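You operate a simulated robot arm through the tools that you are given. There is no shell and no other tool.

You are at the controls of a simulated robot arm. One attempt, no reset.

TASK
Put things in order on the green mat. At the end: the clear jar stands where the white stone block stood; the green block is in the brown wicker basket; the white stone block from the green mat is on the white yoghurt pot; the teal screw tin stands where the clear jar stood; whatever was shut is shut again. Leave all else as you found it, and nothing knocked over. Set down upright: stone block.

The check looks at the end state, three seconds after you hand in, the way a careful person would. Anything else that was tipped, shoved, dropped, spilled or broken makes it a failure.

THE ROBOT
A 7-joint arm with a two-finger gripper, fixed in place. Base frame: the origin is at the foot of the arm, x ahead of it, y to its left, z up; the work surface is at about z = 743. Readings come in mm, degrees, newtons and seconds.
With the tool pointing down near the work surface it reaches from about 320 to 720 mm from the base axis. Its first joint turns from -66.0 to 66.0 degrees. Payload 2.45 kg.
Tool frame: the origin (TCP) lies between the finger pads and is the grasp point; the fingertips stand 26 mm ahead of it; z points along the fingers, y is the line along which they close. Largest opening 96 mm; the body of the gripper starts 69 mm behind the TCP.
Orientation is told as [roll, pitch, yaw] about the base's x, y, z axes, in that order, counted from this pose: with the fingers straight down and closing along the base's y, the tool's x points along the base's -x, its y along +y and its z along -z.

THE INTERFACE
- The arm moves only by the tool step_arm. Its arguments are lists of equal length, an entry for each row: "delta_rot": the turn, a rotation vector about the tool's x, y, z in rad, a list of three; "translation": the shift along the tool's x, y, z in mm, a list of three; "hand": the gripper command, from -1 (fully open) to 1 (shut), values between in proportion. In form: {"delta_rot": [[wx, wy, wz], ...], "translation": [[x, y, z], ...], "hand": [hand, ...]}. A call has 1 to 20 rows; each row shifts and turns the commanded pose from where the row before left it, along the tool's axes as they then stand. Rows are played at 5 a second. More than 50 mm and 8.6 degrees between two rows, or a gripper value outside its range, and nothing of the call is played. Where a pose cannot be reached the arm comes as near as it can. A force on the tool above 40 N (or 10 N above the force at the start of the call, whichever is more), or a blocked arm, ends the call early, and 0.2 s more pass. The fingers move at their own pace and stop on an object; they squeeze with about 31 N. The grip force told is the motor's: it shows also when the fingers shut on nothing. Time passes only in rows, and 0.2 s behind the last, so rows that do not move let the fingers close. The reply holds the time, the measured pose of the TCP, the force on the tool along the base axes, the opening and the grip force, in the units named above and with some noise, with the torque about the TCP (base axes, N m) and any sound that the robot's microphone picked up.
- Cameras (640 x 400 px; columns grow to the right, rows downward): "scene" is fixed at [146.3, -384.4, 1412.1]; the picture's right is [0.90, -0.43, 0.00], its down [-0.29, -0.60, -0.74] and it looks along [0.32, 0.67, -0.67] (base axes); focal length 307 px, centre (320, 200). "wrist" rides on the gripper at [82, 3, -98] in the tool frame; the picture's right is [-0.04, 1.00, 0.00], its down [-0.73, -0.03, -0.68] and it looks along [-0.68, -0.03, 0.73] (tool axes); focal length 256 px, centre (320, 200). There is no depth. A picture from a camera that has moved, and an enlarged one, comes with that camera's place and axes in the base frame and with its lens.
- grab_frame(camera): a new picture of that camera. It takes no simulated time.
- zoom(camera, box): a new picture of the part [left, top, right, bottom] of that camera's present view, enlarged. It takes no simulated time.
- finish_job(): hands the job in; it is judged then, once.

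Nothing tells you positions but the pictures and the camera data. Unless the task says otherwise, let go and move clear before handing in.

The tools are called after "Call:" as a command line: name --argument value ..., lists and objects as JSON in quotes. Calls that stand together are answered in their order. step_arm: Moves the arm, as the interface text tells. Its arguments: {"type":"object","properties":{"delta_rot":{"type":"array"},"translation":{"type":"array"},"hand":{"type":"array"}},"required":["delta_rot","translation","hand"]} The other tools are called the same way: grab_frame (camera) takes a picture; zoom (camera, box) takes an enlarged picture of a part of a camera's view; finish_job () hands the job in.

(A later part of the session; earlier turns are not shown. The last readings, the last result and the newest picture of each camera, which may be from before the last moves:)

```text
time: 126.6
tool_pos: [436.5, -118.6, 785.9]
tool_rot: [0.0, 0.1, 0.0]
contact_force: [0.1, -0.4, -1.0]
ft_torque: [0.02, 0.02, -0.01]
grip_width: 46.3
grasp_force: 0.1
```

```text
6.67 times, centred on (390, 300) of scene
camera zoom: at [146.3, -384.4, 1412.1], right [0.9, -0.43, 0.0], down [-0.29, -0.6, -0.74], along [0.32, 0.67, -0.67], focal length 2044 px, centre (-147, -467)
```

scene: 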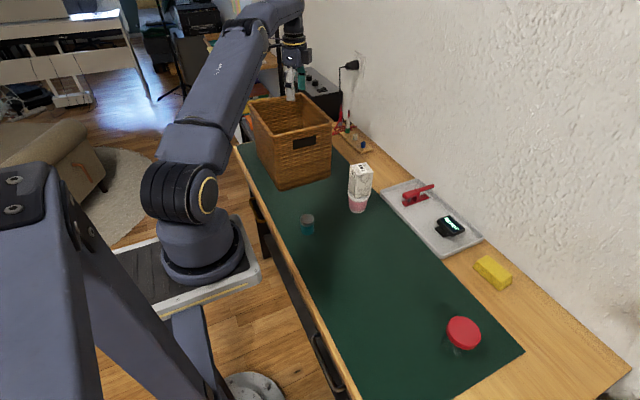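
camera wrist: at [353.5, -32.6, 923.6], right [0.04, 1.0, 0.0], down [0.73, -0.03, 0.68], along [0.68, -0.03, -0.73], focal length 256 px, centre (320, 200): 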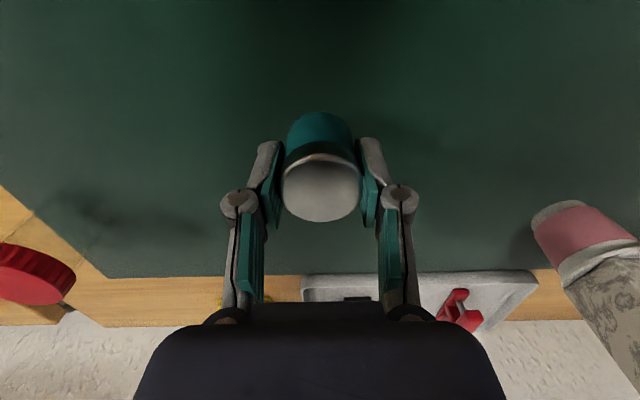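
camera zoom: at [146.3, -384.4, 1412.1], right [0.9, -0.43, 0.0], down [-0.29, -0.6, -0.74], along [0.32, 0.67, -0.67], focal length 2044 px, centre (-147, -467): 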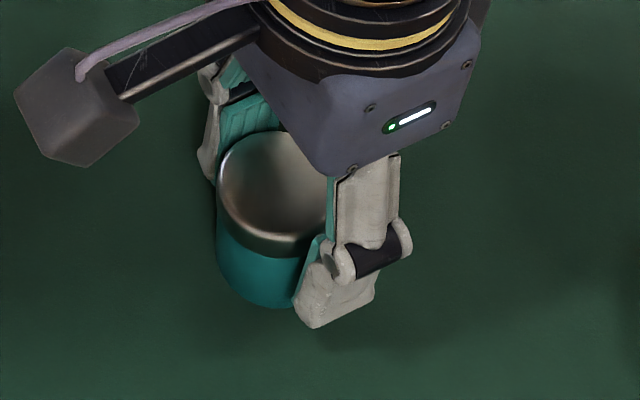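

With nothing touching it, the tin still settles to about a 5° lean, this time in another direction, as if there's a small bump under the middle of its base. I'll regrasp it and move it aside to tell whether the bump is on the mat or on the tin.

Call:
step_arm --delta_rot '[[0, 0, 0], [0, 0, 0], [0, 0, 0], [0, 0, 0], [0, 0, 0]]' --translation '[[0, 0, 0], [0, 0, 0], [0, 0, 0], [0, 0, 0], [0, 0, 0]]' --hand '[0.1, 0.16, 0.25, 1, 1]'

Call:
step_arm --delta_rot '[[0, 0, 0], [0, 0, 0], [0, 0, 0], [0, 0, 0], [0, 0, 0], [0, 0, 0], [0, 0, 0], [0, 0, 0]]' --translation '[[0, 0, -3], [0, 0, -10], [0, 0, -12], [0, 20, 0], [0, 35, 0], [0, 35, 0], [0, 15, 0], [0, 0, 0]]' --hand '[1, 1, 1, 1, 1, 1, 1, 1]'

Call:
zoom --camera "scene" --box '[367, 292, 397, 322]'

Call:
grab_frame --camera "wrist"

```text
time: 127.8
tool_pos: [435.1, -117.1, 785.1]
tool_rot: [0.0, 0.0, -0.1]
contact_force: [-0.9, 0.4, 1.5]
ft_torque: [0.01, 0.01, -0.02]
grip_width: 38.6
grasp_force: 31.4
```

```text
time: 129.6
tool_pos: [436.5, -14.6, 809.9]
tool_rot: [0.0, 0.1, -0.1]
contact_force: [0.1, -0.2, -0.8]
ft_torque: [-0.05, 0.05, -0.02]
grip_width: 38.5
grasp_force: 30.9
```

```text
13.33 times, centred on (382, 307) of scene
camera zoom: at [146.3, -384.4, 1412.1], right [0.9, -0.43, 0.0], down [-0.29, -0.6, -0.74], along [0.32, 0.67, -0.67], focal length 4088 px, centre (-507, -1227)
```

zoom: 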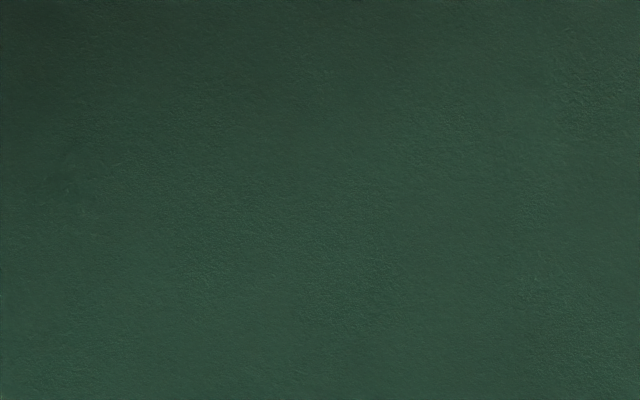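

```text
taken
camera wrist: at [354.8, -10.6, 908.7], right [0.04, 1.0, 0.0], down [0.73, -0.03, 0.68], along [0.68, -0.03, -0.73], focal length 256 px, centre (320, 200)
```

wrist: 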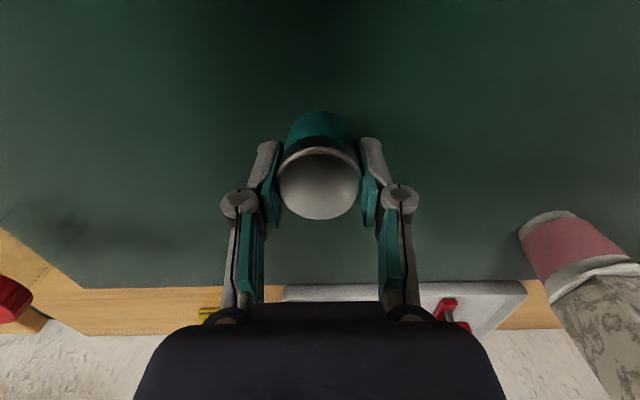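

The mat at the spot is perfectly plain. I'll test-stand the tin here on a clear stretch of mat to see whether it leans too.

Call:
step_arm --delta_rot '[[0, 0, 0], [0, 0, 0], [0, 0, 0], [0, 0, 0], [0, 0, 0], [0, 0, 0]]' --translation '[[0, 0, 8], [0, 0, 9], [0, 0, 5], [0, 0, 1], [0, 0, 1], [0, 0, 0]]' --hand '[1, 1, 1, 1, 1, 1]'

Call:
step_arm --delta_rot '[[0, 0, 0], [0, 0, 0]]' --translation '[[0, 0, 1], [0, 0, 0]]' --hand '[1, 1]'

Call:
step_arm --delta_rot '[[0, 0, 0], [0, 0, 0]]' --translation '[[0, 0, 0.8], [0, 0, 0]]' --hand '[1, 1]'

Call:
zoom --camera "wrist" --box '[260, 95, 380, 235]'

```text
time: 131.0
tool_pos: [435.2, -13.5, 787.1]
tool_rot: [0.0, 0.1, -0.1]
contact_force: [-0.3, 0.2, -1.5]
ft_torque: [0.0, 0.04, 0.01]
grip_width: 38.9
grasp_force: 31.0
```

```text
time: 131.6
tool_pos: [436.2, -14.4, 784.8]
tool_rot: [0.0, -0.1, -0.2]
contact_force: [0.2, -0.2, -0.5]
ft_torque: [-0.01, 0.0, 0.01]
grip_width: 38.4
grasp_force: 31.3
```

```text
time: 132.2
tool_pos: [435.9, -12.9, 785.3]
tool_rot: [-0.1, 0.0, -0.1]
contact_force: [-2.9, -0.3, 23.1]
ft_torque: [0.0, 0.41, 0.04]
grip_width: 38.7
grasp_force: 30.8
```

```text
2.86 times, centred on (320, 165) of wrist
camera zoom: at [354.1, -10.8, 883.5], right [0.04, 1.0, 0.0], down [0.73, -0.03, 0.68], along [0.68, -0.03, -0.73], focal length 731 px, centre (320, 300)
```

zoom: 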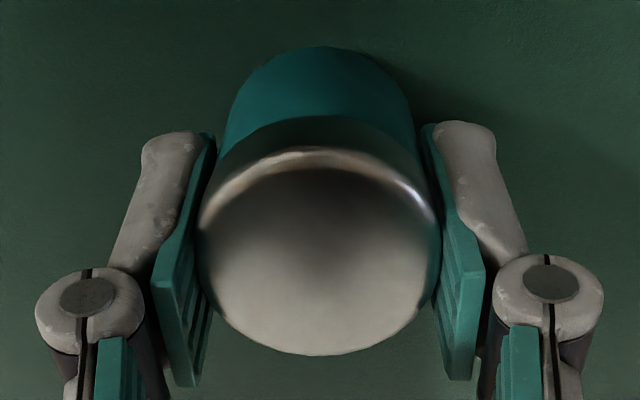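

Call:
step_arm --delta_rot '[[0, 0, 0], [0, 0, 0]]' --translation '[[0, 0, -0.8], [0, 0, -0.3]]' --hand '[1, 1]'

Call:
step_arm --delta_rot '[[0, 0, 0], [0, 0, 0], [0, 0, 0], [0, 0, 0], [0, 0, 0], [0, 0, 0], [0, 0, 0], [0, 0, 0], [0, 0, 0], [0, 0, 0]]' --translation '[[0, 0, 0], [0, 0, 0], [0, 0, 0], [0, 0, 0], [0, 0, 0], [0, 0, 0], [0, 0, 0], [0, 0, 0], [0, 0, 0], [0, 0, 0]]' --hand '[0.5, 0.35, 0.28, 0.24, 0.22, 0.2, 0.18, 0.15, 0.1, 0.05]'

Call:
zoom --camera "wrist" --box '[260, 95, 380, 235]'

Call:
zoom --camera "scene" --box '[350, 230, 410, 290]'

```text
time: 132.8
tool_pos: [434.5, -14.1, 785.2]
tool_rot: [-0.1, 0.1, -0.1]
contact_force: [-0.2, -0.2, -1.8]
ft_torque: [-0.03, -0.01, -0.03]
grip_width: 38.6
grasp_force: 31.0
```

```text
time: 135.0
tool_pos: [436.7, -13.6, 784.9]
tool_rot: [0.1, 0.1, -0.1]
contact_force: [0.3, -0.4, 0.2]
ft_torque: [-0.01, -0.02, 0.05]
grip_width: 45.4
grasp_force: 0.1
```

```text
2.86 times, centred on (320, 165) of wrist
camera zoom: at [354.0, -10.8, 884.1], right [0.04, 1.0, 0.0], down [0.73, -0.03, 0.68], along [0.68, -0.03, -0.73], focal length 731 px, centre (320, 300)
```

zoom: 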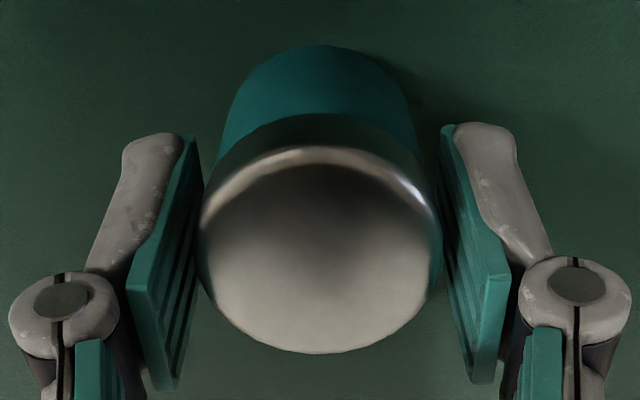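

```text
6.67 times, centred on (380, 260) of scene
camera zoom: at [146.3, -384.4, 1412.1], right [0.9, -0.43, 0.0], down [-0.29, -0.6, -0.74], along [0.32, 0.67, -0.67], focal length 2044 px, centre (-80, -200)
```

zoom: 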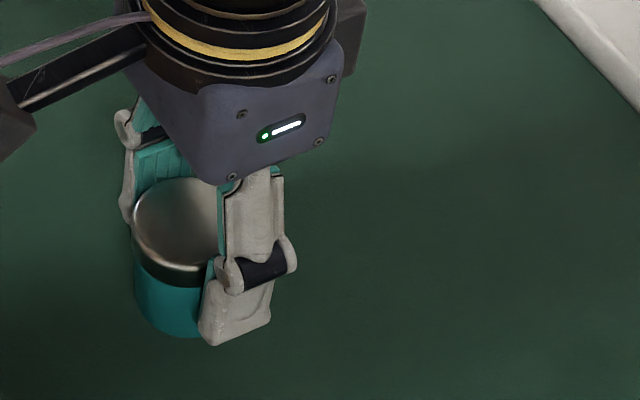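

It leans the same way here, so it isn't the spot. I'll check the tin's original place on the mat for anything left behind, and look closely at the tin's base.

Call:
zoom --camera "scene" --box '[280, 190, 340, 250]'

Call:
zoom --camera "scene" --box '[360, 250, 390, 280]'

Call:
grab_frame --camera "scene"

```text
6.67 times, centred on (310, 220) of scene
camera zoom: at [146.3, -384.4, 1412.1], right [0.9, -0.43, 0.0], down [-0.29, -0.6, -0.74], along [0.32, 0.67, -0.67], focal length 2044 px, centre (387, 67)
```

zoom: 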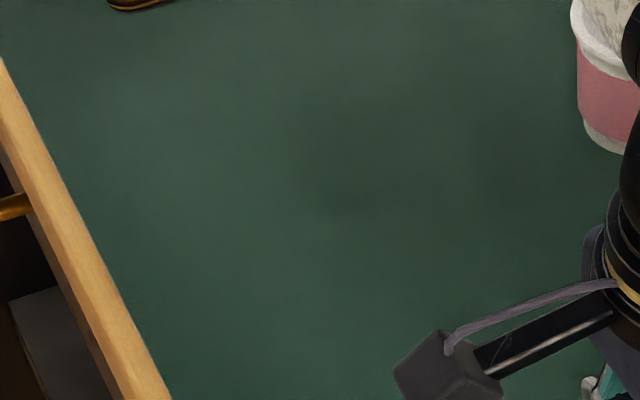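

```text
13.33 times, centred on (375, 265) of scene
camera zoom: at [146.3, -384.4, 1412.1], right [0.9, -0.43, 0.0], down [-0.29, -0.6, -0.74], along [0.32, 0.67, -0.67], focal length 4088 px, centre (-413, -667)
```

zoom: 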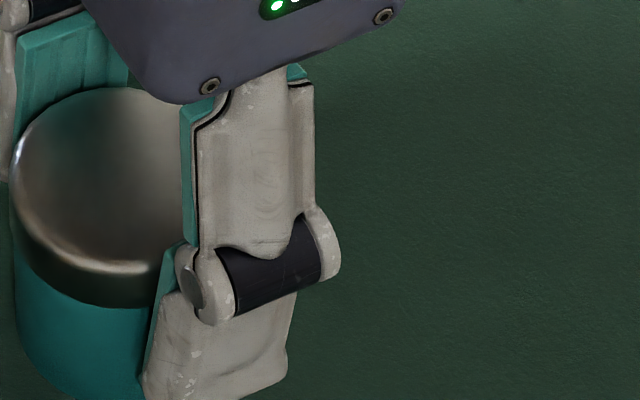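

```text
taken
```

scene: 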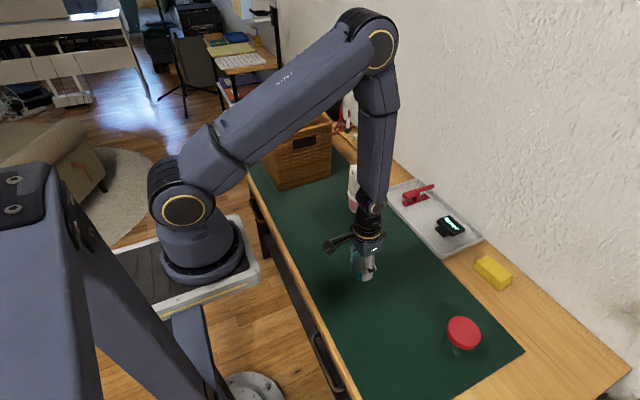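

Both spots are plain mat. I'll back the gripper away and use a tilted wrist view to see the tin's base from the side.

Call:
step_arm --delta_rot '[[0, 0, 0], [0, 0, 0], [0, 0, 0], [0, 0, 0], [0, 0, 0], [0, 0, 0], [0, 0, 0], [0, 0, 0], [0, 0, 0]]' --translation '[[0, 0, 0], [0, 0, 0], [0, 0, -15], [0, 0, -25], [0, 0, -25], [30, 0, -5], [35, 0, 0], [35, 0, 0], [0, 0, 0]]' --hand '[-0.2, -0.6, -1, -1, -1, -1, -1, -1, -1]'

Call:
grab_frame --camera "wrist"

Call:
zoom --camera "scene" --box '[345, 240, 385, 290]'

```text
time: 137.0
tool_pos: [336.1, -12.0, 856.0]
tool_rot: [0.0, 0.0, -0.1]
contact_force: [-0.6, 0.9, 0.7]
ft_torque: [0.03, -0.01, 0.01]
grip_width: 95.9
grasp_force: 0.0
```

```text
taken
camera wrist: at [253.9, -10.6, 954.9], right [0.04, 1.0, 0.0], down [0.73, -0.03, 0.68], along [0.68, -0.03, -0.73], focal length 256 px, centre (320, 200)
```

wrist: 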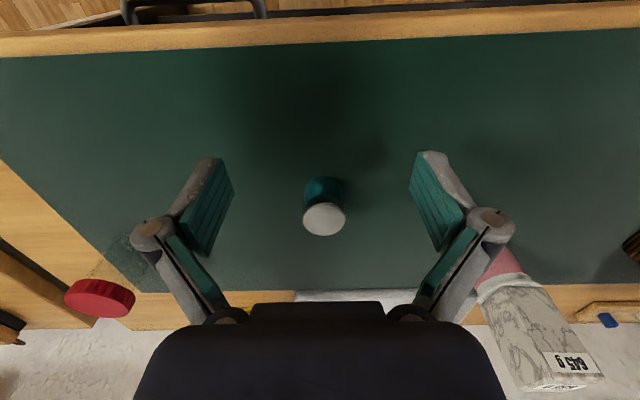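

```text
8.00 times, centred on (365, 265) of scene
camera zoom: at [146.3, -384.4, 1412.1], right [0.9, -0.43, 0.0], down [-0.29, -0.6, -0.74], along [0.32, 0.67, -0.67], focal length 2453 px, centre (-40, -320)
```

zoom: 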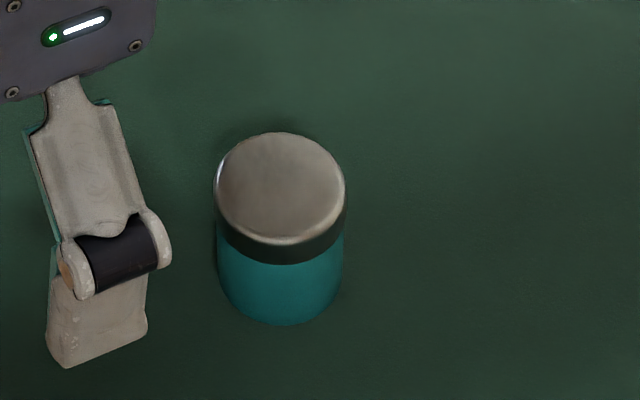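

Call:
step_arm --delta_rot '[[0, -0.14, 0], [0, -0.14, 0], [0, -0.14, 0], [0, -0.14, 0], [0, 0, 0]]' --translation '[[0, 0, 0], [0, 0, 0], [0, 0, 0], [0, 0, 0], [0, 0, 0]]' --hand '[-1, -1, -1, -1, -1]'

Call:
grab_frame --camera "wrist"

Call:
grab_frame --camera "scene"

```text
time: 138.2
tool_pos: [419.9, -19.9, 821.2]
tool_rot: [0.1, -32.2, -0.1]
contact_force: [0.5, -0.3, 0.7]
ft_torque: [0.02, -0.02, 0.01]
grip_width: 96.1
grasp_force: 0.2
out of reach, approached as far as the arm can: row 1, 2, 3, 4
```

```text
taken
camera wrist: at [298.2, -17.9, 861.7], right [0.04, 1.0, 0.02], down [0.26, -0.03, 0.96], along [0.96, -0.03, -0.26], focal length 256 px, centre (320, 200)
```

wrist: 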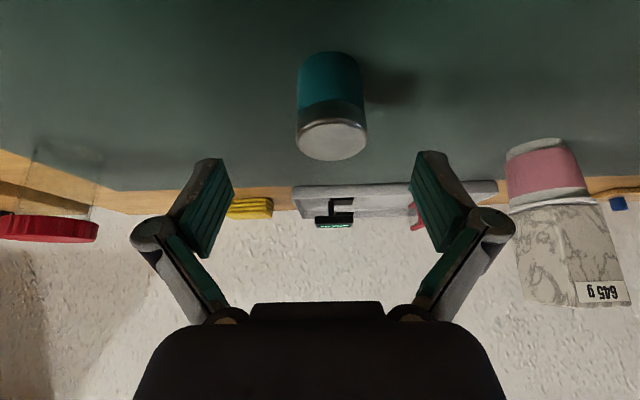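

```text
taken
```

scene: 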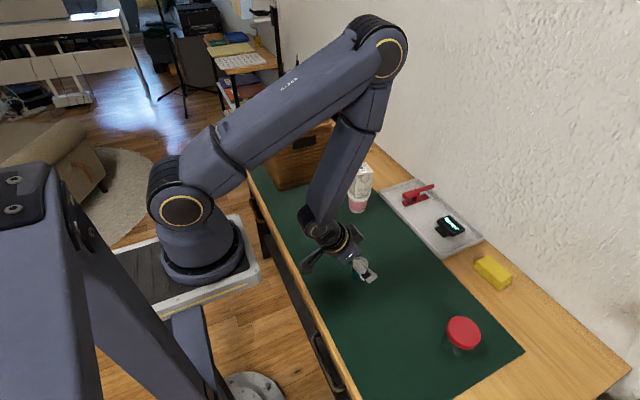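

The arm couldn't hold that pose and drifted forward, but it touched nothing. This gives a useful side view, so I'll zoom in on the tin.

Call:
zoom --camera "wrist" --box '[270, 30, 400, 180]'

Call:
zoom --camera "wrist" --box '[0, 130, 130, 260]'

Call:
zoom --camera "wrist" --box '[480, 120, 640, 320]'

Call:
zoom --camera "scene" --box '[330, 220, 420, 310]'

```text
2.67 times, centred on (335, 105) of wrist
camera zoom: at [298.2, -17.9, 861.7], right [0.04, 1.0, 0.02], down [0.26, -0.03, 0.96], along [0.96, -0.03, -0.26], focal length 683 px, centre (280, 453)
```

zoom: 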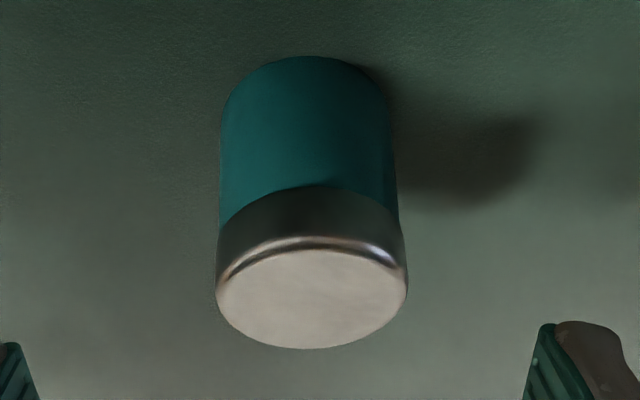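

```text
3.08 times, centred on (65, 195) of wrist
camera zoom: at [298.2, -17.9, 861.7], right [0.04, 1.0, 0.02], down [0.26, -0.03, 0.96], along [0.96, -0.03, -0.26], focal length 788 px, centre (1105, 215)
```

zoom: 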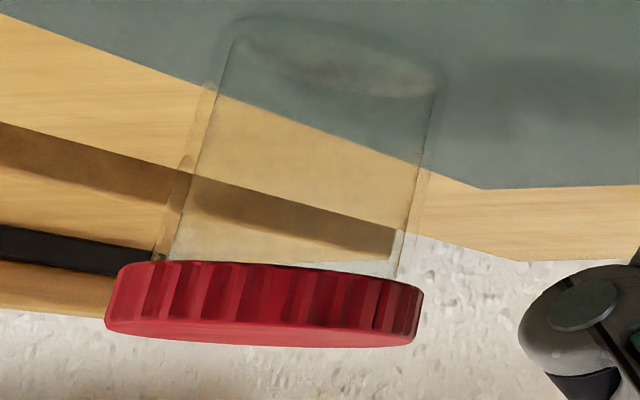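

```text
2.00 times, centred on (560, 220) of wrist
camera zoom: at [298.2, -17.9, 861.7], right [0.04, 1.0, 0.02], down [0.26, -0.03, 0.96], along [0.96, -0.03, -0.26], focal length 512 px, centre (-160, 160)
```

zoom: 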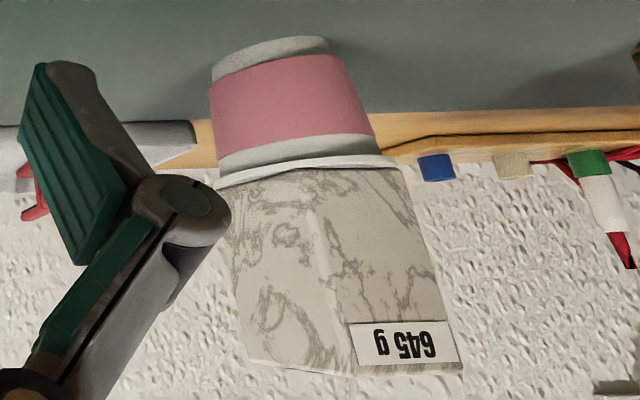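

```text
4.44 times, centred on (375, 265) of scene
camera zoom: at [146.3, -384.4, 1412.1], right [0.9, -0.43, 0.0], down [-0.29, -0.6, -0.74], along [0.32, 0.67, -0.67], focal length 1363 px, centre (76, -89)
```

zoom: 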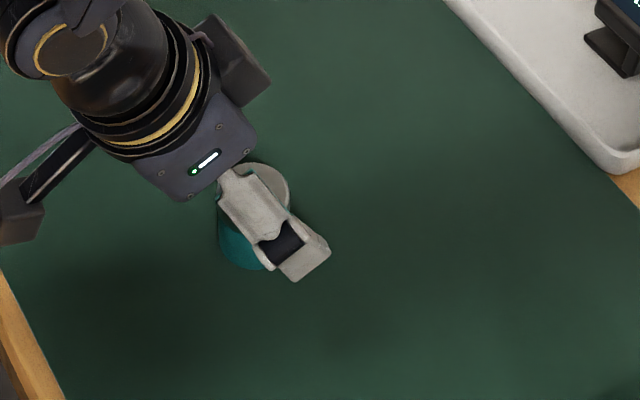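

The side view confirms a real lean of about 5° toward -x here, with the jar and the stone on the pot looking fine. I'll come up out of this tilted pose carefully before dealing with the tin.

Call:
step_arm --delta_rot '[[0, 0, 0], [0, 0, 0]]' --translation '[[-16, 0, -25.4], [0, 0, 0]]' --hand '[-1, -1]'

Call:
zoom --camera "scene" --box '[330, 210, 420, 300]'

```text
time: 138.8
tool_pos: [432.3, -21.8, 845.6]
tool_rot: [0.0, -32.1, -0.1]
contact_force: [0.2, -0.1, -0.4]
ft_torque: [-0.01, 0.0, -0.01]
grip_width: 96.1
grasp_force: 0.0
out of reach, approached as far as the arm can: row 1
```

```text
4.44 times, centred on (375, 255) of scene
camera zoom: at [146.3, -384.4, 1412.1], right [0.9, -0.43, 0.0], down [-0.29, -0.6, -0.74], along [0.32, 0.67, -0.67], focal length 1363 px, centre (76, -44)
```

zoom: 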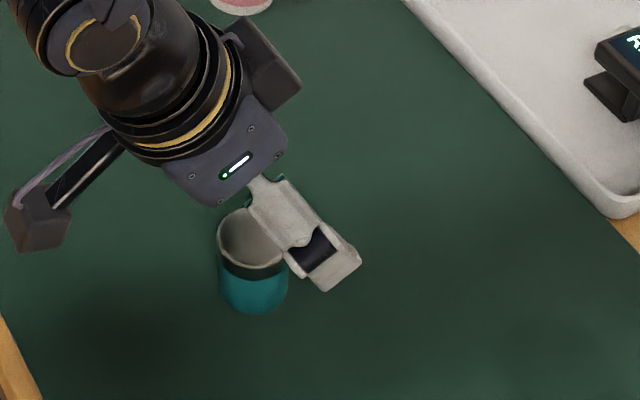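

Call:
step_arm --delta_rot '[[0, 0, 0], [0, 0.14, 0], [0, 0.14, 0], [0, 0.14, 0], [0, 0.14, 0], [0, 0, 0]]' --translation '[[-16, 0, -25.4], [0, 0, 0], [0, 0, 0], [0, 0, 0], [0, 0, 0], [0, 0, 0]]' --hand '[-1, -1, -1, -1, -1, -1]'

Call:
grab_frame --camera "wrist"

Call:
grab_frame --camera "scene"

```text
time: 140.2
tool_pos: [443.3, -23.0, 872.1]
tool_rot: [0.0, 0.1, -0.1]
contact_force: [-0.4, 0.1, -0.4]
ft_torque: [0.01, 0.0, 0.02]
grip_width: 96.0
grasp_force: 0.0
out of reach, approached as far as the arm can: row 1
```

```text
taken
camera wrist: at [361.8, -20.4, 970.6], right [0.04, 1.0, 0.0], down [0.73, -0.03, 0.68], along [0.68, -0.03, -0.73], focal length 256 px, centre (320, 200)
```

wrist: 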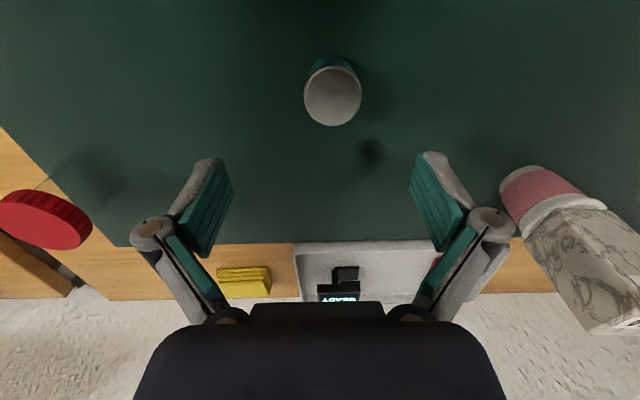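

```text
taken
```

scene: 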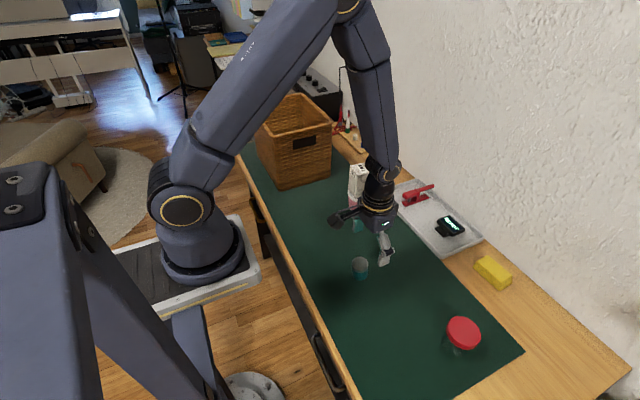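

Call:
zoom --camera "wrist" --box '[275, 35, 385, 145]'

Call:
zoom --camera "scene" --box '[345, 245, 375, 285]'

```text
3.64 times, centred on (330, 90) of wrist
camera zoom: at [361.8, -20.4, 970.6], right [0.04, 1.0, 0.0], down [0.73, -0.03, 0.68], along [0.68, -0.03, -0.73], focal length 931 px, centre (284, 600)
```

zoom: 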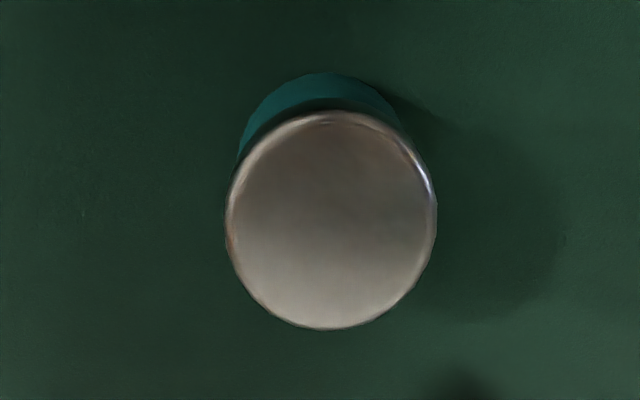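

```text
10.00 times, centred on (360, 265) of scene
camera zoom: at [146.3, -384.4, 1412.1], right [0.9, -0.43, 0.0], down [-0.29, -0.6, -0.74], along [0.32, 0.67, -0.67], focal length 3066 px, centre (-80, -450)
```

zoom: 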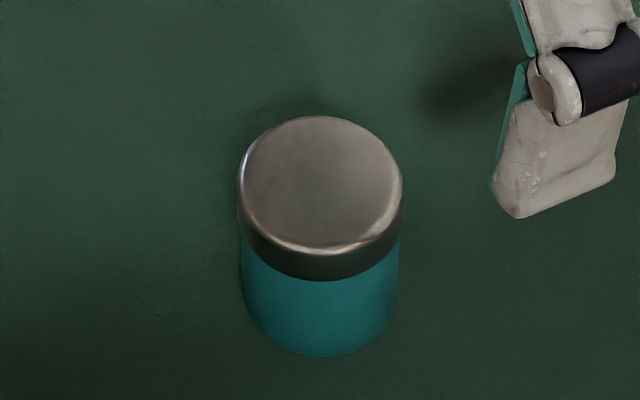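

The tin leans about 5.5° with its +x side raised. I'll press down lightly with closed fingertips on just the raised edge of the lid and see whether it sits down flat.

Call:
step_arm --delta_rot '[[0, 0, 0], [0, 0, 0], [0, 0, 0], [0, 0, 0], [0, 0, 0], [0, 0, 0], [0, 0, 0], [0, 0, 0], [0, 0, 0]]' --translation '[[-8.7, 9, 0], [0, 0, 0], [0, 0, 0], [0, 0, 0], [0, 0, 0], [0, 0, 15], [0, 0, 20], [0, 0, 10], [0, 0, 0]]' --hand '[1, 1, 1, 1, 1, 1, 1, 1, 1]'

Call:
step_arm --delta_rot '[[0, 0, 0], [0, 0, 0], [0, 0, 0]]' --translation '[[0, 0, 2], [0, 0, 2], [0, 0, 0]]' --hand '[1, 1, 1]'

Call:
step_arm --delta_rot '[[0, 0, 0], [0, 0, 0]]' --translation '[[0, 0, 1], [0, 0, 0]]' --hand '[1, 1]'

Call:
zoom --camera "scene" --box '[340, 225, 390, 285]'

Call:
zoom --camera "wrist" --box '[260, 50, 400, 210]'

```text
time: 142.2
tool_pos: [451.9, -12.8, 825.6]
tool_rot: [0.0, 0.0, -0.1]
contact_force: [-0.3, -0.1, 0.6]
ft_torque: [0.0, -0.02, 0.02]
grip_width: 0.0
grasp_force: 28.2
```

```text
time: 143.0
tool_pos: [451.0, -13.6, 822.9]
tool_rot: [-0.1, -0.1, -0.1]
contact_force: [-0.5, 0.2, 0.4]
ft_torque: [-0.02, 0.01, -0.02]
grip_width: 0.3
grasp_force: 28.8
```

```text
time: 143.6
tool_pos: [452.3, -12.9, 821.6]
tool_rot: [0.0, 0.0, 0.0]
contact_force: [-0.2, 0.6, 0.3]
ft_torque: [0.02, -0.04, 0.06]
grip_width: 0.0
grasp_force: 28.8
```

```text
6.67 times, centred on (365, 255) of scene
camera zoom: at [146.3, -384.4, 1412.1], right [0.9, -0.43, 0.0], down [-0.29, -0.6, -0.74], along [0.32, 0.67, -0.67], focal length 2044 px, centre (20, -167)
```

zoom: 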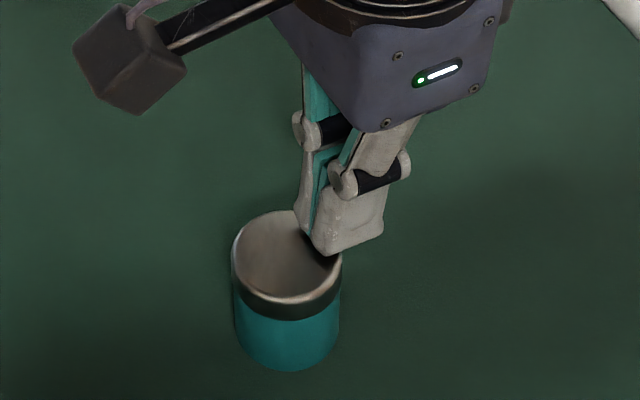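

```text
2.50 times, centred on (330, 130) of wrist
camera zoom: at [370.0, -10.9, 920.3], right [0.04, 1.0, 0.0], down [0.73, -0.03, 0.68], along [0.68, -0.03, -0.73], focal length 640 px, centre (295, 375)
```

zoom: 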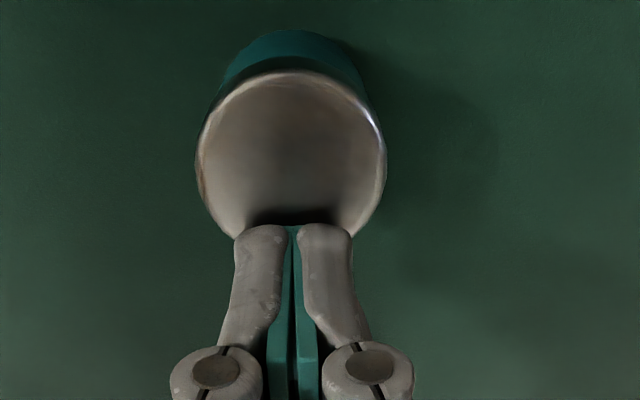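

Call:
step_arm --delta_rot '[[0, 0, 0], [0, 0, 0]]' --translation '[[0, 0, 1.2], [0, 0, 0]]' --hand '[1, 1]'

Call:
step_arm --delta_rot '[[0, 0, 0], [0, 0, 0]]' --translation '[[0, 0, 1.2], [0, 0, 0]]' --hand '[1, 1]'

Call:
step_arm --delta_rot '[[0, 0, 0], [0, 0, 0]]' --translation '[[0, 0, 1], [0, 0, 0]]' --hand '[1, 1]'

Call:
zoom --camera "wrist" --box '[260, 50, 400, 210]'

```text
time: 144.2
tool_pos: [453.0, -12.3, 822.1]
tool_rot: [0.0, 0.0, 0.0]
contact_force: [-0.6, 0.4, 0.4]
ft_torque: [-0.03, 0.01, 0.03]
grip_width: 0.0
grasp_force: 28.2
```

```text
time: 144.8
tool_pos: [450.8, -13.6, 819.3]
tool_rot: [0.0, 0.1, 0.0]
contact_force: [0.4, 0.1, 0.4]
ft_torque: [0.01, 0.02, 0.03]
grip_width: 0.2
grasp_force: 28.4
```

```text
time: 145.4
tool_pos: [451.6, -13.9, 817.1]
tool_rot: [0.0, 0.0, -0.2]
contact_force: [-0.4, 0.0, 0.6]
ft_torque: [0.0, 0.0, -0.01]
grip_width: 0.0
grasp_force: 28.3
```

```text
2.50 times, centred on (330, 130) of wrist
camera zoom: at [369.7, -10.8, 916.8], right [0.04, 1.0, 0.0], down [0.73, -0.03, 0.68], along [0.68, -0.03, -0.73], focal length 640 px, centre (295, 375)
```

zoom: 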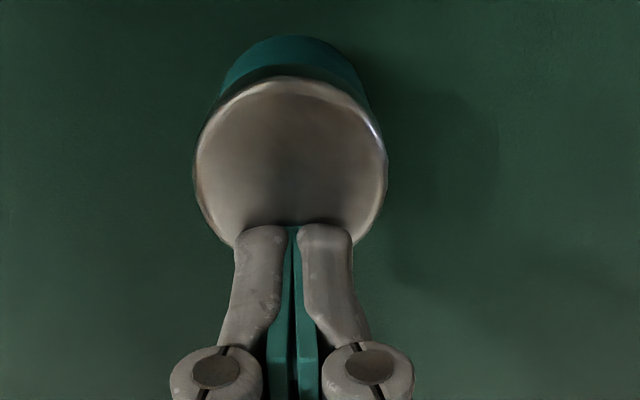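

Call:
step_arm --delta_rot '[[0, 0, 0], [0, 0, 0]]' --translation '[[0, 0, 0.8], [0, 0, 0]]' --hand '[1, 1]'

Call:
step_arm --delta_rot '[[0, 0, 0], [0, 0, 0]]' --translation '[[0, 0, 0.8], [0, 0, 0]]' --hand '[1, 1]'

Call:
zoom --camera "wrist" --box '[260, 50, 400, 210]'

```text
time: 146.0
tool_pos: [451.7, -13.7, 817.4]
tool_rot: [0.0, 0.1, -0.1]
contact_force: [-0.1, -0.2, 4.4]
ft_torque: [0.01, 0.05, -0.03]
grip_width: 5.9
grasp_force: 28.7
```

```text
time: 146.6
tool_pos: [452.2, -13.8, 817.7]
tool_rot: [-0.1, -0.1, -0.1]
contact_force: [1.2, 0.0, 14.5]
ft_torque: [-0.03, 0.14, -0.01]
grip_width: 6.1
grasp_force: 28.4
```

```text
2.50 times, centred on (330, 130) of wrist
camera zoom: at [370.5, -11.1, 915.2], right [0.04, 1.0, 0.0], down [0.73, -0.03, 0.68], along [0.68, -0.03, -0.73], focal length 640 px, centre (295, 375)
```

zoom: 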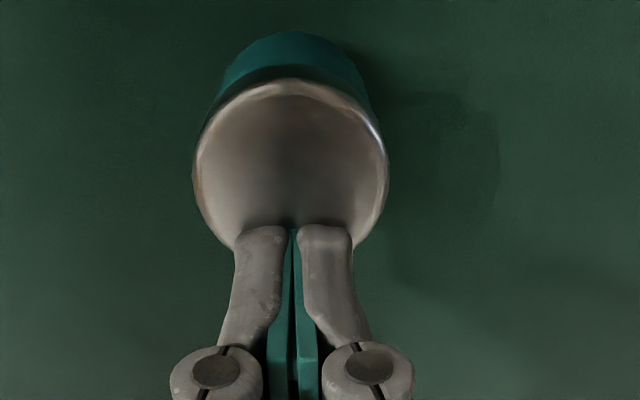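

Pressing near the lid's centre doesn't shift it. I'll press closer to the raised edge.

Call:
step_arm --delta_rot '[[0, 0, 0], [0, 0, 0], [0, 0, 0], [0, 0, 0], [0, 0, 0]]' --translation '[[0, 0, -4], [-8, 0, 0], [0, 0, 2], [0, 0, 1], [0, 0, 0]]' --hand '[1, 1, 1, 1, 1]'

Call:
step_arm --delta_rot '[[0, 0, 0], [0, 0, 0]]' --translation '[[0, 0, 0.8], [0, 0, 0]]' --hand '[1, 1]'

Call:
step_arm --delta_rot '[[0, 0, 0], [0, 0, 0]]' --translation '[[0, 0, 0.8], [0, 0, 0]]' --hand '[1, 1]'

Call:
zoom --camera "wrist" --box '[260, 30, 400, 190]'

Call:
zoom --camera "scene" --box '[340, 225, 390, 285]'

```text
time: 147.8
tool_pos: [459.9, -13.1, 818.2]
tool_rot: [-0.1, 0.0, 0.0]
contact_force: [0.0, 0.4, -0.1]
ft_torque: [-0.01, -0.01, 0.05]
grip_width: 0.1
grasp_force: 28.3
```

```text
time: 148.4
tool_pos: [460.6, -13.8, 816.0]
tool_rot: [0.0, -0.2, -0.1]
contact_force: [1.9, 0.2, 6.1]
ft_torque: [0.01, -0.01, 0.0]
grip_width: 6.0
grasp_force: 28.7
```

```text
time: 149.0
tool_pos: [460.5, -14.4, 816.3]
tool_rot: [0.0, -0.3, -0.1]
contact_force: [4.8, -0.1, 16.4]
ft_torque: [-0.01, 0.03, 0.02]
grip_width: 6.0
grasp_force: 28.3
```

```text
2.50 times, centred on (330, 110) of wrist
camera zoom: at [379.0, -11.1, 914.8], right [0.04, 1.0, 0.0], down [0.73, -0.03, 0.68], along [0.68, -0.03, -0.73], focal length 640 px, centre (295, 425)
```

zoom: 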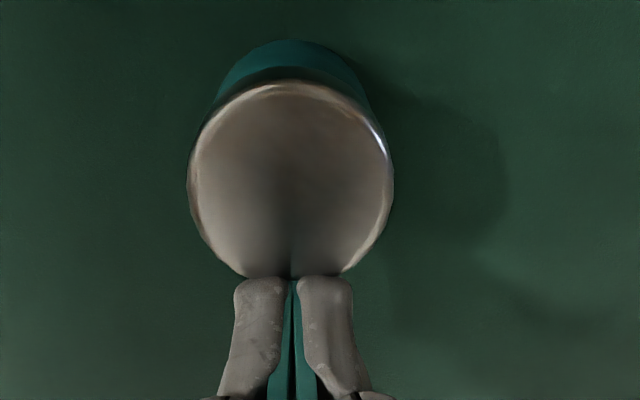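

```text
6.67 times, centred on (365, 255) of scene
camera zoom: at [146.2, -384.4, 1412.1], right [0.9, -0.43, 0.0], down [-0.29, -0.6, -0.74], along [0.32, 0.67, -0.67], focal length 2044 px, centre (20, -167)
```

zoom: 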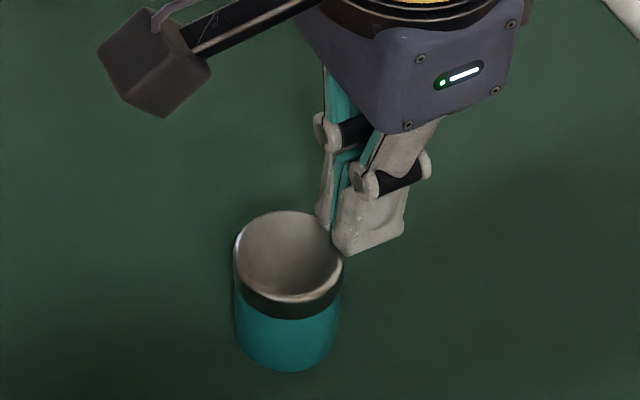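

The tin won't budge under light pressure, which suggests its base is actually sitting flat. I'll rise clear and study its shape from straight above and from the scene camera.

Call:
step_arm --delta_rot '[[0, 0, 0], [0, 0, 0], [0, 0, 0], [0, 0, 0], [0, 0, 0]]' --translation '[[0, 0, -5], [0, 0, -20], [0, 0, -30], [0, 0, -25], [0, 0, 0]]' --hand '[1, 1, 0, -1, -1]'

Call:
zoom --camera "scene" --box '[348, 248, 374, 282]'

Call:
zoom --camera "wrist" --box '[290, 20, 370, 110]'

```text
time: 150.2
tool_pos: [459.6, -14.3, 896.4]
tool_rot: [0.0, 0.1, -0.1]
contact_force: [-0.4, 0.3, 0.9]
ft_torque: [0.03, 0.02, 0.03]
grip_width: 69.7
grasp_force: 0.2
```

```text
11.76 times, centred on (361, 265) of scene
camera zoom: at [146.3, -384.4, 1412.1], right [0.9, -0.43, 0.0], down [-0.29, -0.6, -0.74], along [0.32, 0.67, -0.67], focal length 3607 px, centre (-162, -565)
```

zoom: 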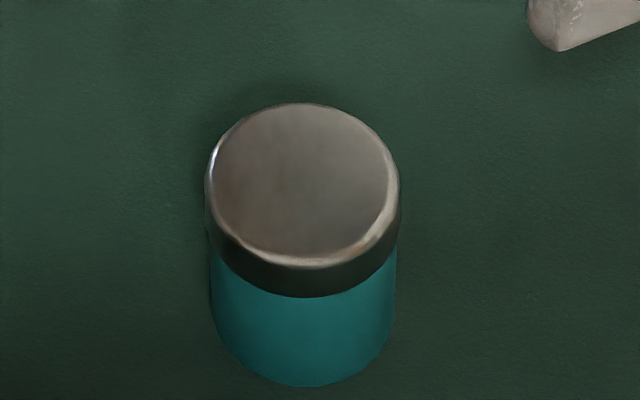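

```text
4.44 times, centred on (330, 65) of wrist
camera zoom: at [378.0, -10.9, 995.1], right [0.04, 1.0, 0.0], down [0.73, -0.03, 0.68], along [0.68, -0.03, -0.73], focal length 1138 px, centre (276, 800)
```

zoom: 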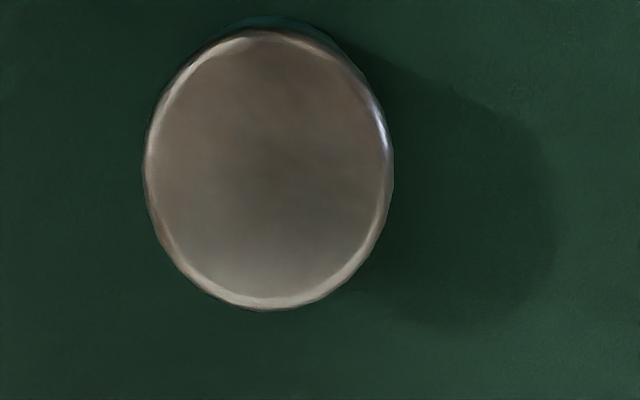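

The tin rests rigidly but leans, so upright is only a delicate balance for it. I'll make one careful attempt: regrasp it, measure its tilt in the hand against the original upright grasp, correct with a small wrist pitch, and release extremely gently at the jar's old spot.

Call:
step_arm --delta_rot '[[0, 0, 0], [0, 0, 0], [0, 0, 0], [0, 0, 0], [0, 0, 0], [0, 0, 0], [0, 0, 0]]' --translation '[[26, 0.7, 0], [0, 0, 30], [0, 0, 30], [0, 0, 25], [0, 0, 17], [0, 0, 10], [0, 0, 0]]' --hand '[-1, -1, -1, -1, -1, -1, -1]'

Call:
grab_frame --camera "wrist"

```text
time: 151.8
tool_pos: [435.2, -13.8, 783.7]
tool_rot: [0.0, -0.1, -0.1]
contact_force: [0.3, -0.4, -0.3]
ft_torque: [-0.01, -0.02, 0.0]
grip_width: 96.3
grasp_force: 0.0
```

```text
taken
camera wrist: at [352.5, -10.3, 882.5], right [0.04, 1.0, 0.0], down [0.73, -0.03, 0.68], along [0.68, -0.03, -0.73], focal length 256 px, centre (320, 200)
```

wrist: 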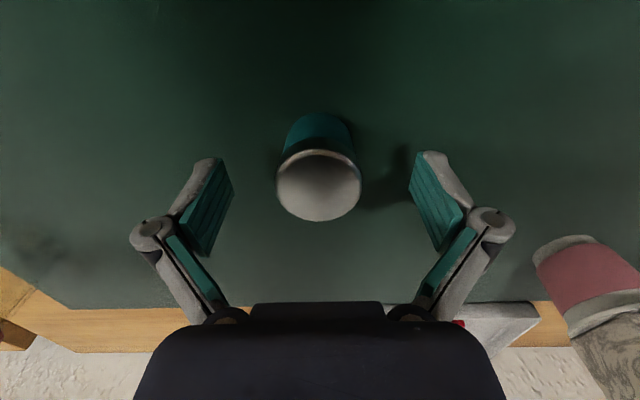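

Call:
step_arm --delta_rot '[[0, 0, 0], [0, 0, 0], [0, 0, 0], [0, 0, 0], [0, 0, 0], [0, 0, 0], [0, 0, 0], [0, 0, 0]]' --translation '[[0, 0, 0], [0, 0, 0], [0, 0, 0], [0, 0, 0], [0, 0, 0], [0, 0, 0], [0, 0, 0], [0, 0, 0]]' --hand '[-0.3, 0, 0.08, 0.14, 0.18, 0.3, 1, 1]'

Call:
step_arm --delta_rot '[[0, 0, 0], [0, 0, 0], [0, 0, 0], [0, 0, 0], [0, 0, 0]]' --translation '[[0, 0, -3], [0, 0, -8], [0, 0, -8], [0, 0, -6], [0, 0, 0]]' --hand '[1, 1, 1, 1, 1]'

Call:
zoom --camera "wrist" --box '[250, 90, 390, 240]'

Call:
zoom --camera "scene" --box '[335, 235, 395, 295]'

```text
time: 153.6
tool_pos: [434.4, -13.9, 784.1]
tool_rot: [0.1, 0.0, -0.2]
contact_force: [-0.1, 0.1, 2.6]
ft_torque: [0.0, 0.0, 0.01]
grip_width: 38.4
grasp_force: 31.4
```

```text
time: 154.8
tool_pos: [433.5, -13.4, 808.9]
tool_rot: [0.1, 0.0, -0.1]
contact_force: [0.4, 0.4, -0.7]
ft_torque: [0.0, -0.01, 0.01]
grip_width: 38.4
grasp_force: 31.2
```

```text
2.67 times, centred on (320, 165) of wrist
camera zoom: at [352.5, -10.5, 907.8], right [0.04, 1.0, 0.0], down [0.73, -0.03, 0.68], along [0.68, -0.03, -0.73], focal length 683 px, centre (320, 293)
```

zoom: 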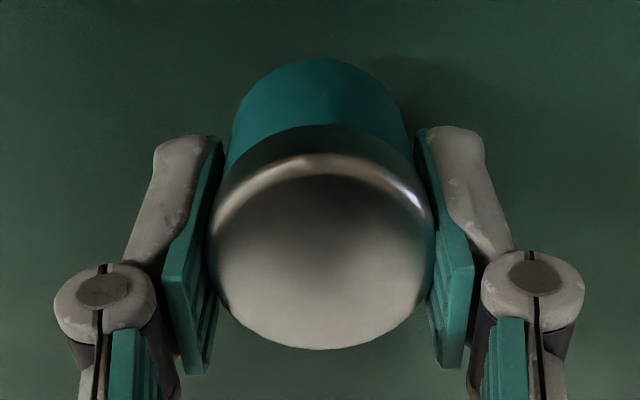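

```text
6.67 times, centred on (365, 265) of scene
camera zoom: at [146.3, -384.4, 1412.1], right [0.9, -0.43, 0.0], down [-0.29, -0.6, -0.74], along [0.32, 0.67, -0.67], focal length 2044 px, centre (20, -233)
```

zoom: 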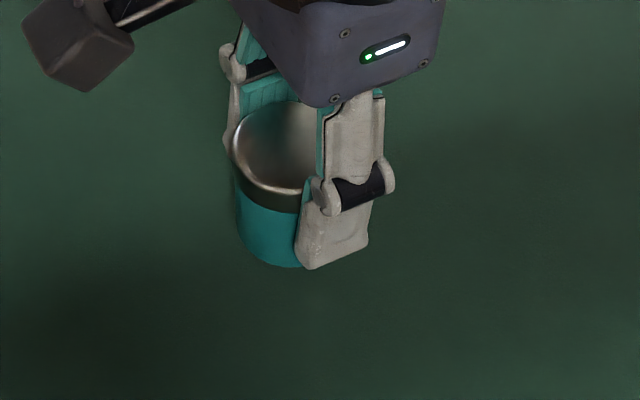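

The tin is tilted 5.2° in the hand. I'll pitch the wrist to bring it vertical, check, then carry it low to the target spot.

Call:
step_arm --delta_rot '[[0, 0.045, 0], [0, 0.046, 0], [0, 0, 0], [0, 0, 0], [0, 0, 0], [0, 0, 0], [0, 0, 0], [0, 0, 0]]' --translation '[[0, 0, 0], [0, 0, 0], [-4.5, -14, -0.4], [0, -28, 0], [0, -30, 0], [0, -22, 0], [0, -10.5, 0], [0, 0, 0]]' --hand '[1, 1, 1, 1, 1, 1, 1, 1]'

Call:
zoom --camera "scene" --box '[360, 260, 420, 320]'

Call:
zoom --camera "wrist" --box '[250, 90, 390, 240]'

```text
time: 156.6
tool_pos: [438.4, -118.7, 809.1]
tool_rot: [-0.1, 5.3, -0.2]
contact_force: [0.0, -0.4, -0.4]
ft_torque: [-0.01, 0.0, 0.0]
grip_width: 38.7
grasp_force: 30.9
```

```text
6.67 times, centred on (390, 290) of scene
camera zoom: at [146.3, -384.5, 1412.1], right [0.9, -0.43, 0.0], down [-0.29, -0.6, -0.74], along [0.32, 0.67, -0.67], focal length 2044 px, centre (-147, -400)
```

zoom: 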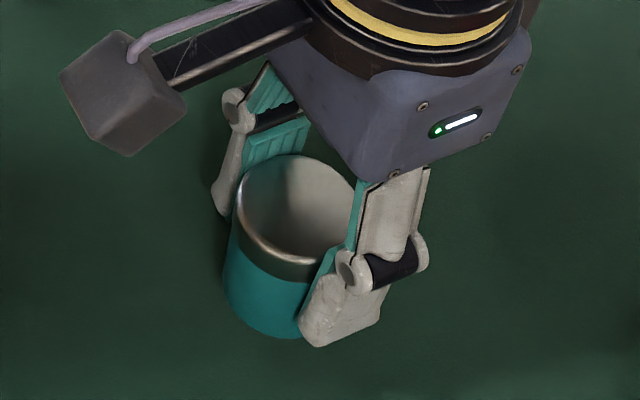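

```text
2.67 times, centred on (320, 165) of wrist
camera zoom: at [365.6, -115.3, 914.6], right [0.04, 1.0, 0.0], down [0.79, -0.03, 0.61], along [0.61, -0.03, -0.79], focal length 683 px, centre (320, 293)
```

zoom: 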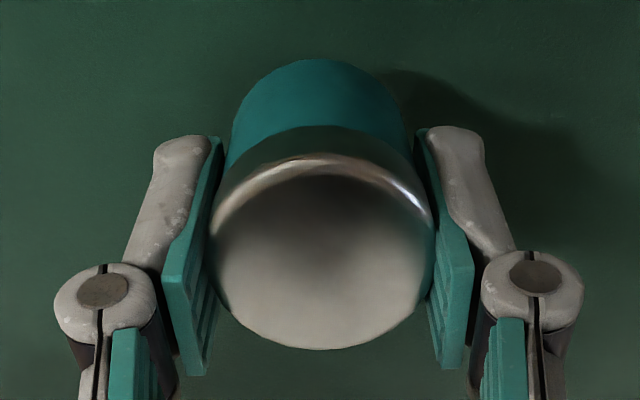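

Nearly vertical, perhaps 1° short. I'll add a touch of pitch and lower gently.

Call:
step_arm --delta_rot '[[0, 0.016, 0], [0, 0, 0], [0, 0, 0], [0, 0, 0], [0, 0, 0], [0, 0, 0]]' --translation '[[0, 0, 0], [-0.5, 0, 5], [-0.9, 0, 8], [-0.5, 0, 6], [-0.2, 0, 2], [0, 0, 0]]' --hand '[1, 1, 1, 1, 1, 1]'

Call:
step_arm --delta_rot '[[0, 0, 0], [0, 0, 0], [0, 0, 0]]' --translation '[[0, 0, 1], [0, 0, 1], [0, 0, 0]]' --hand '[1, 1, 1]'

Call:
step_arm --delta_rot '[[0, 0, 0], [0, 0, 0]]' --translation '[[0, 0, 0.7], [0, 0, 0]]' --hand '[1, 1]'

```text
time: 158.0
tool_pos: [438.5, -117.3, 788.4]
tool_rot: [0.0, 6.1, 0.0]
contact_force: [0.6, -0.2, 0.0]
ft_torque: [-0.01, -0.02, 0.01]
grip_width: 38.4
grasp_force: 30.8
```

```text
time: 158.8
tool_pos: [438.2, -116.8, 786.5]
tool_rot: [-0.1, 6.2, -0.1]
contact_force: [0.6, -0.6, 0.2]
ft_torque: [0.03, -0.02, -0.01]
grip_width: 38.7
grasp_force: 31.3
```

```text
time: 159.4
tool_pos: [438.3, -117.3, 784.5]
tool_rot: [0.0, 6.1, -0.2]
contact_force: [0.4, 0.9, -1.5]
ft_torque: [-0.03, 0.03, 0.01]
grip_width: 38.8
grasp_force: 30.5
```

Call:
step_arm --delta_rot '[[0, 0, 0], [0, 0, 0]]' --translation '[[0, 0, 0.6], [0, 0, 0]]' --hand '[1, 1]'

Call:
step_arm --delta_rot '[[0, 0, 0], [0, 0, 0]]' --translation '[[0, 0, 0.5], [0, 0, 0]]' --hand '[1, 1]'

```text
time: 160.0
tool_pos: [438.1, -117.4, 785.0]
tool_rot: [0.0, 6.1, 0.0]
contact_force: [0.2, 0.1, -1.1]
ft_torque: [0.02, -0.01, 0.02]
grip_width: 38.8
grasp_force: 31.0
```

```text
time: 160.6
tool_pos: [438.3, -118.0, 784.6]
tool_rot: [0.0, 6.1, -0.1]
contact_force: [-1.5, 0.8, 8.1]
ft_torque: [0.05, 0.06, -0.07]
grip_width: 38.5
grasp_force: 31.1
```

Contact near the centre of the base at 8 N. I'll ease to a light touch and look before releasing.

Call:
step_arm --delta_rot '[[0, 0, 0], [0, 0, 0]]' --translation '[[0, 0, -0.4], [0, 0, 0]]' --hand '[1, 1]'

Call:
zoom --camera "scene" --box '[360, 270, 420, 330]'

Call:
zoom --camera "wrist" --box '[250, 90, 390, 240]'

```text
time: 161.2
tool_pos: [438.3, -117.6, 784.9]
tool_rot: [-0.1, 6.2, -0.1]
contact_force: [0.0, 0.1, -0.4]
ft_torque: [0.0, -0.01, -0.03]
grip_width: 38.2
grasp_force: 31.2
```

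```text
6.67 times, centred on (390, 300) of scene
camera zoom: at [146.3, -384.4, 1412.1], right [0.9, -0.43, 0.0], down [-0.29, -0.6, -0.74], along [0.32, 0.67, -0.67], focal length 2044 px, centre (-147, -467)
```

zoom: 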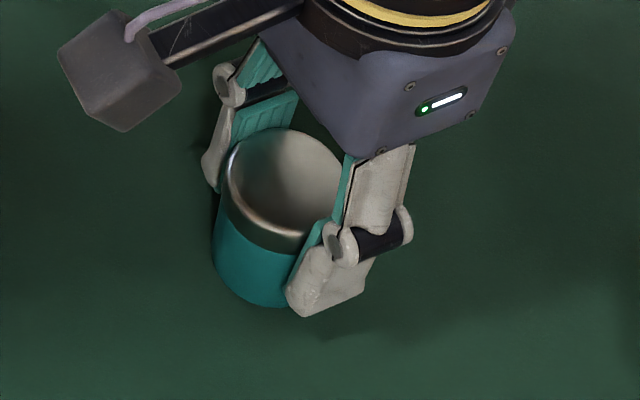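

```text
2.67 times, centred on (320, 165) of wrist
camera zoom: at [367.0, -114.8, 891.0], right [0.04, 1.0, 0.0], down [0.8, -0.03, 0.6], along [0.6, -0.03, -0.8], focal length 683 px, centre (320, 293)
```

zoom: 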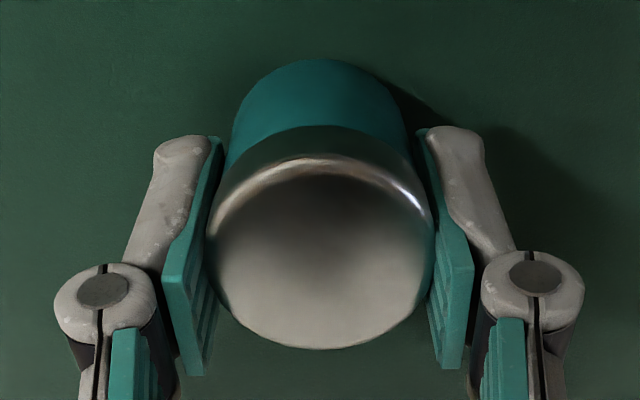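

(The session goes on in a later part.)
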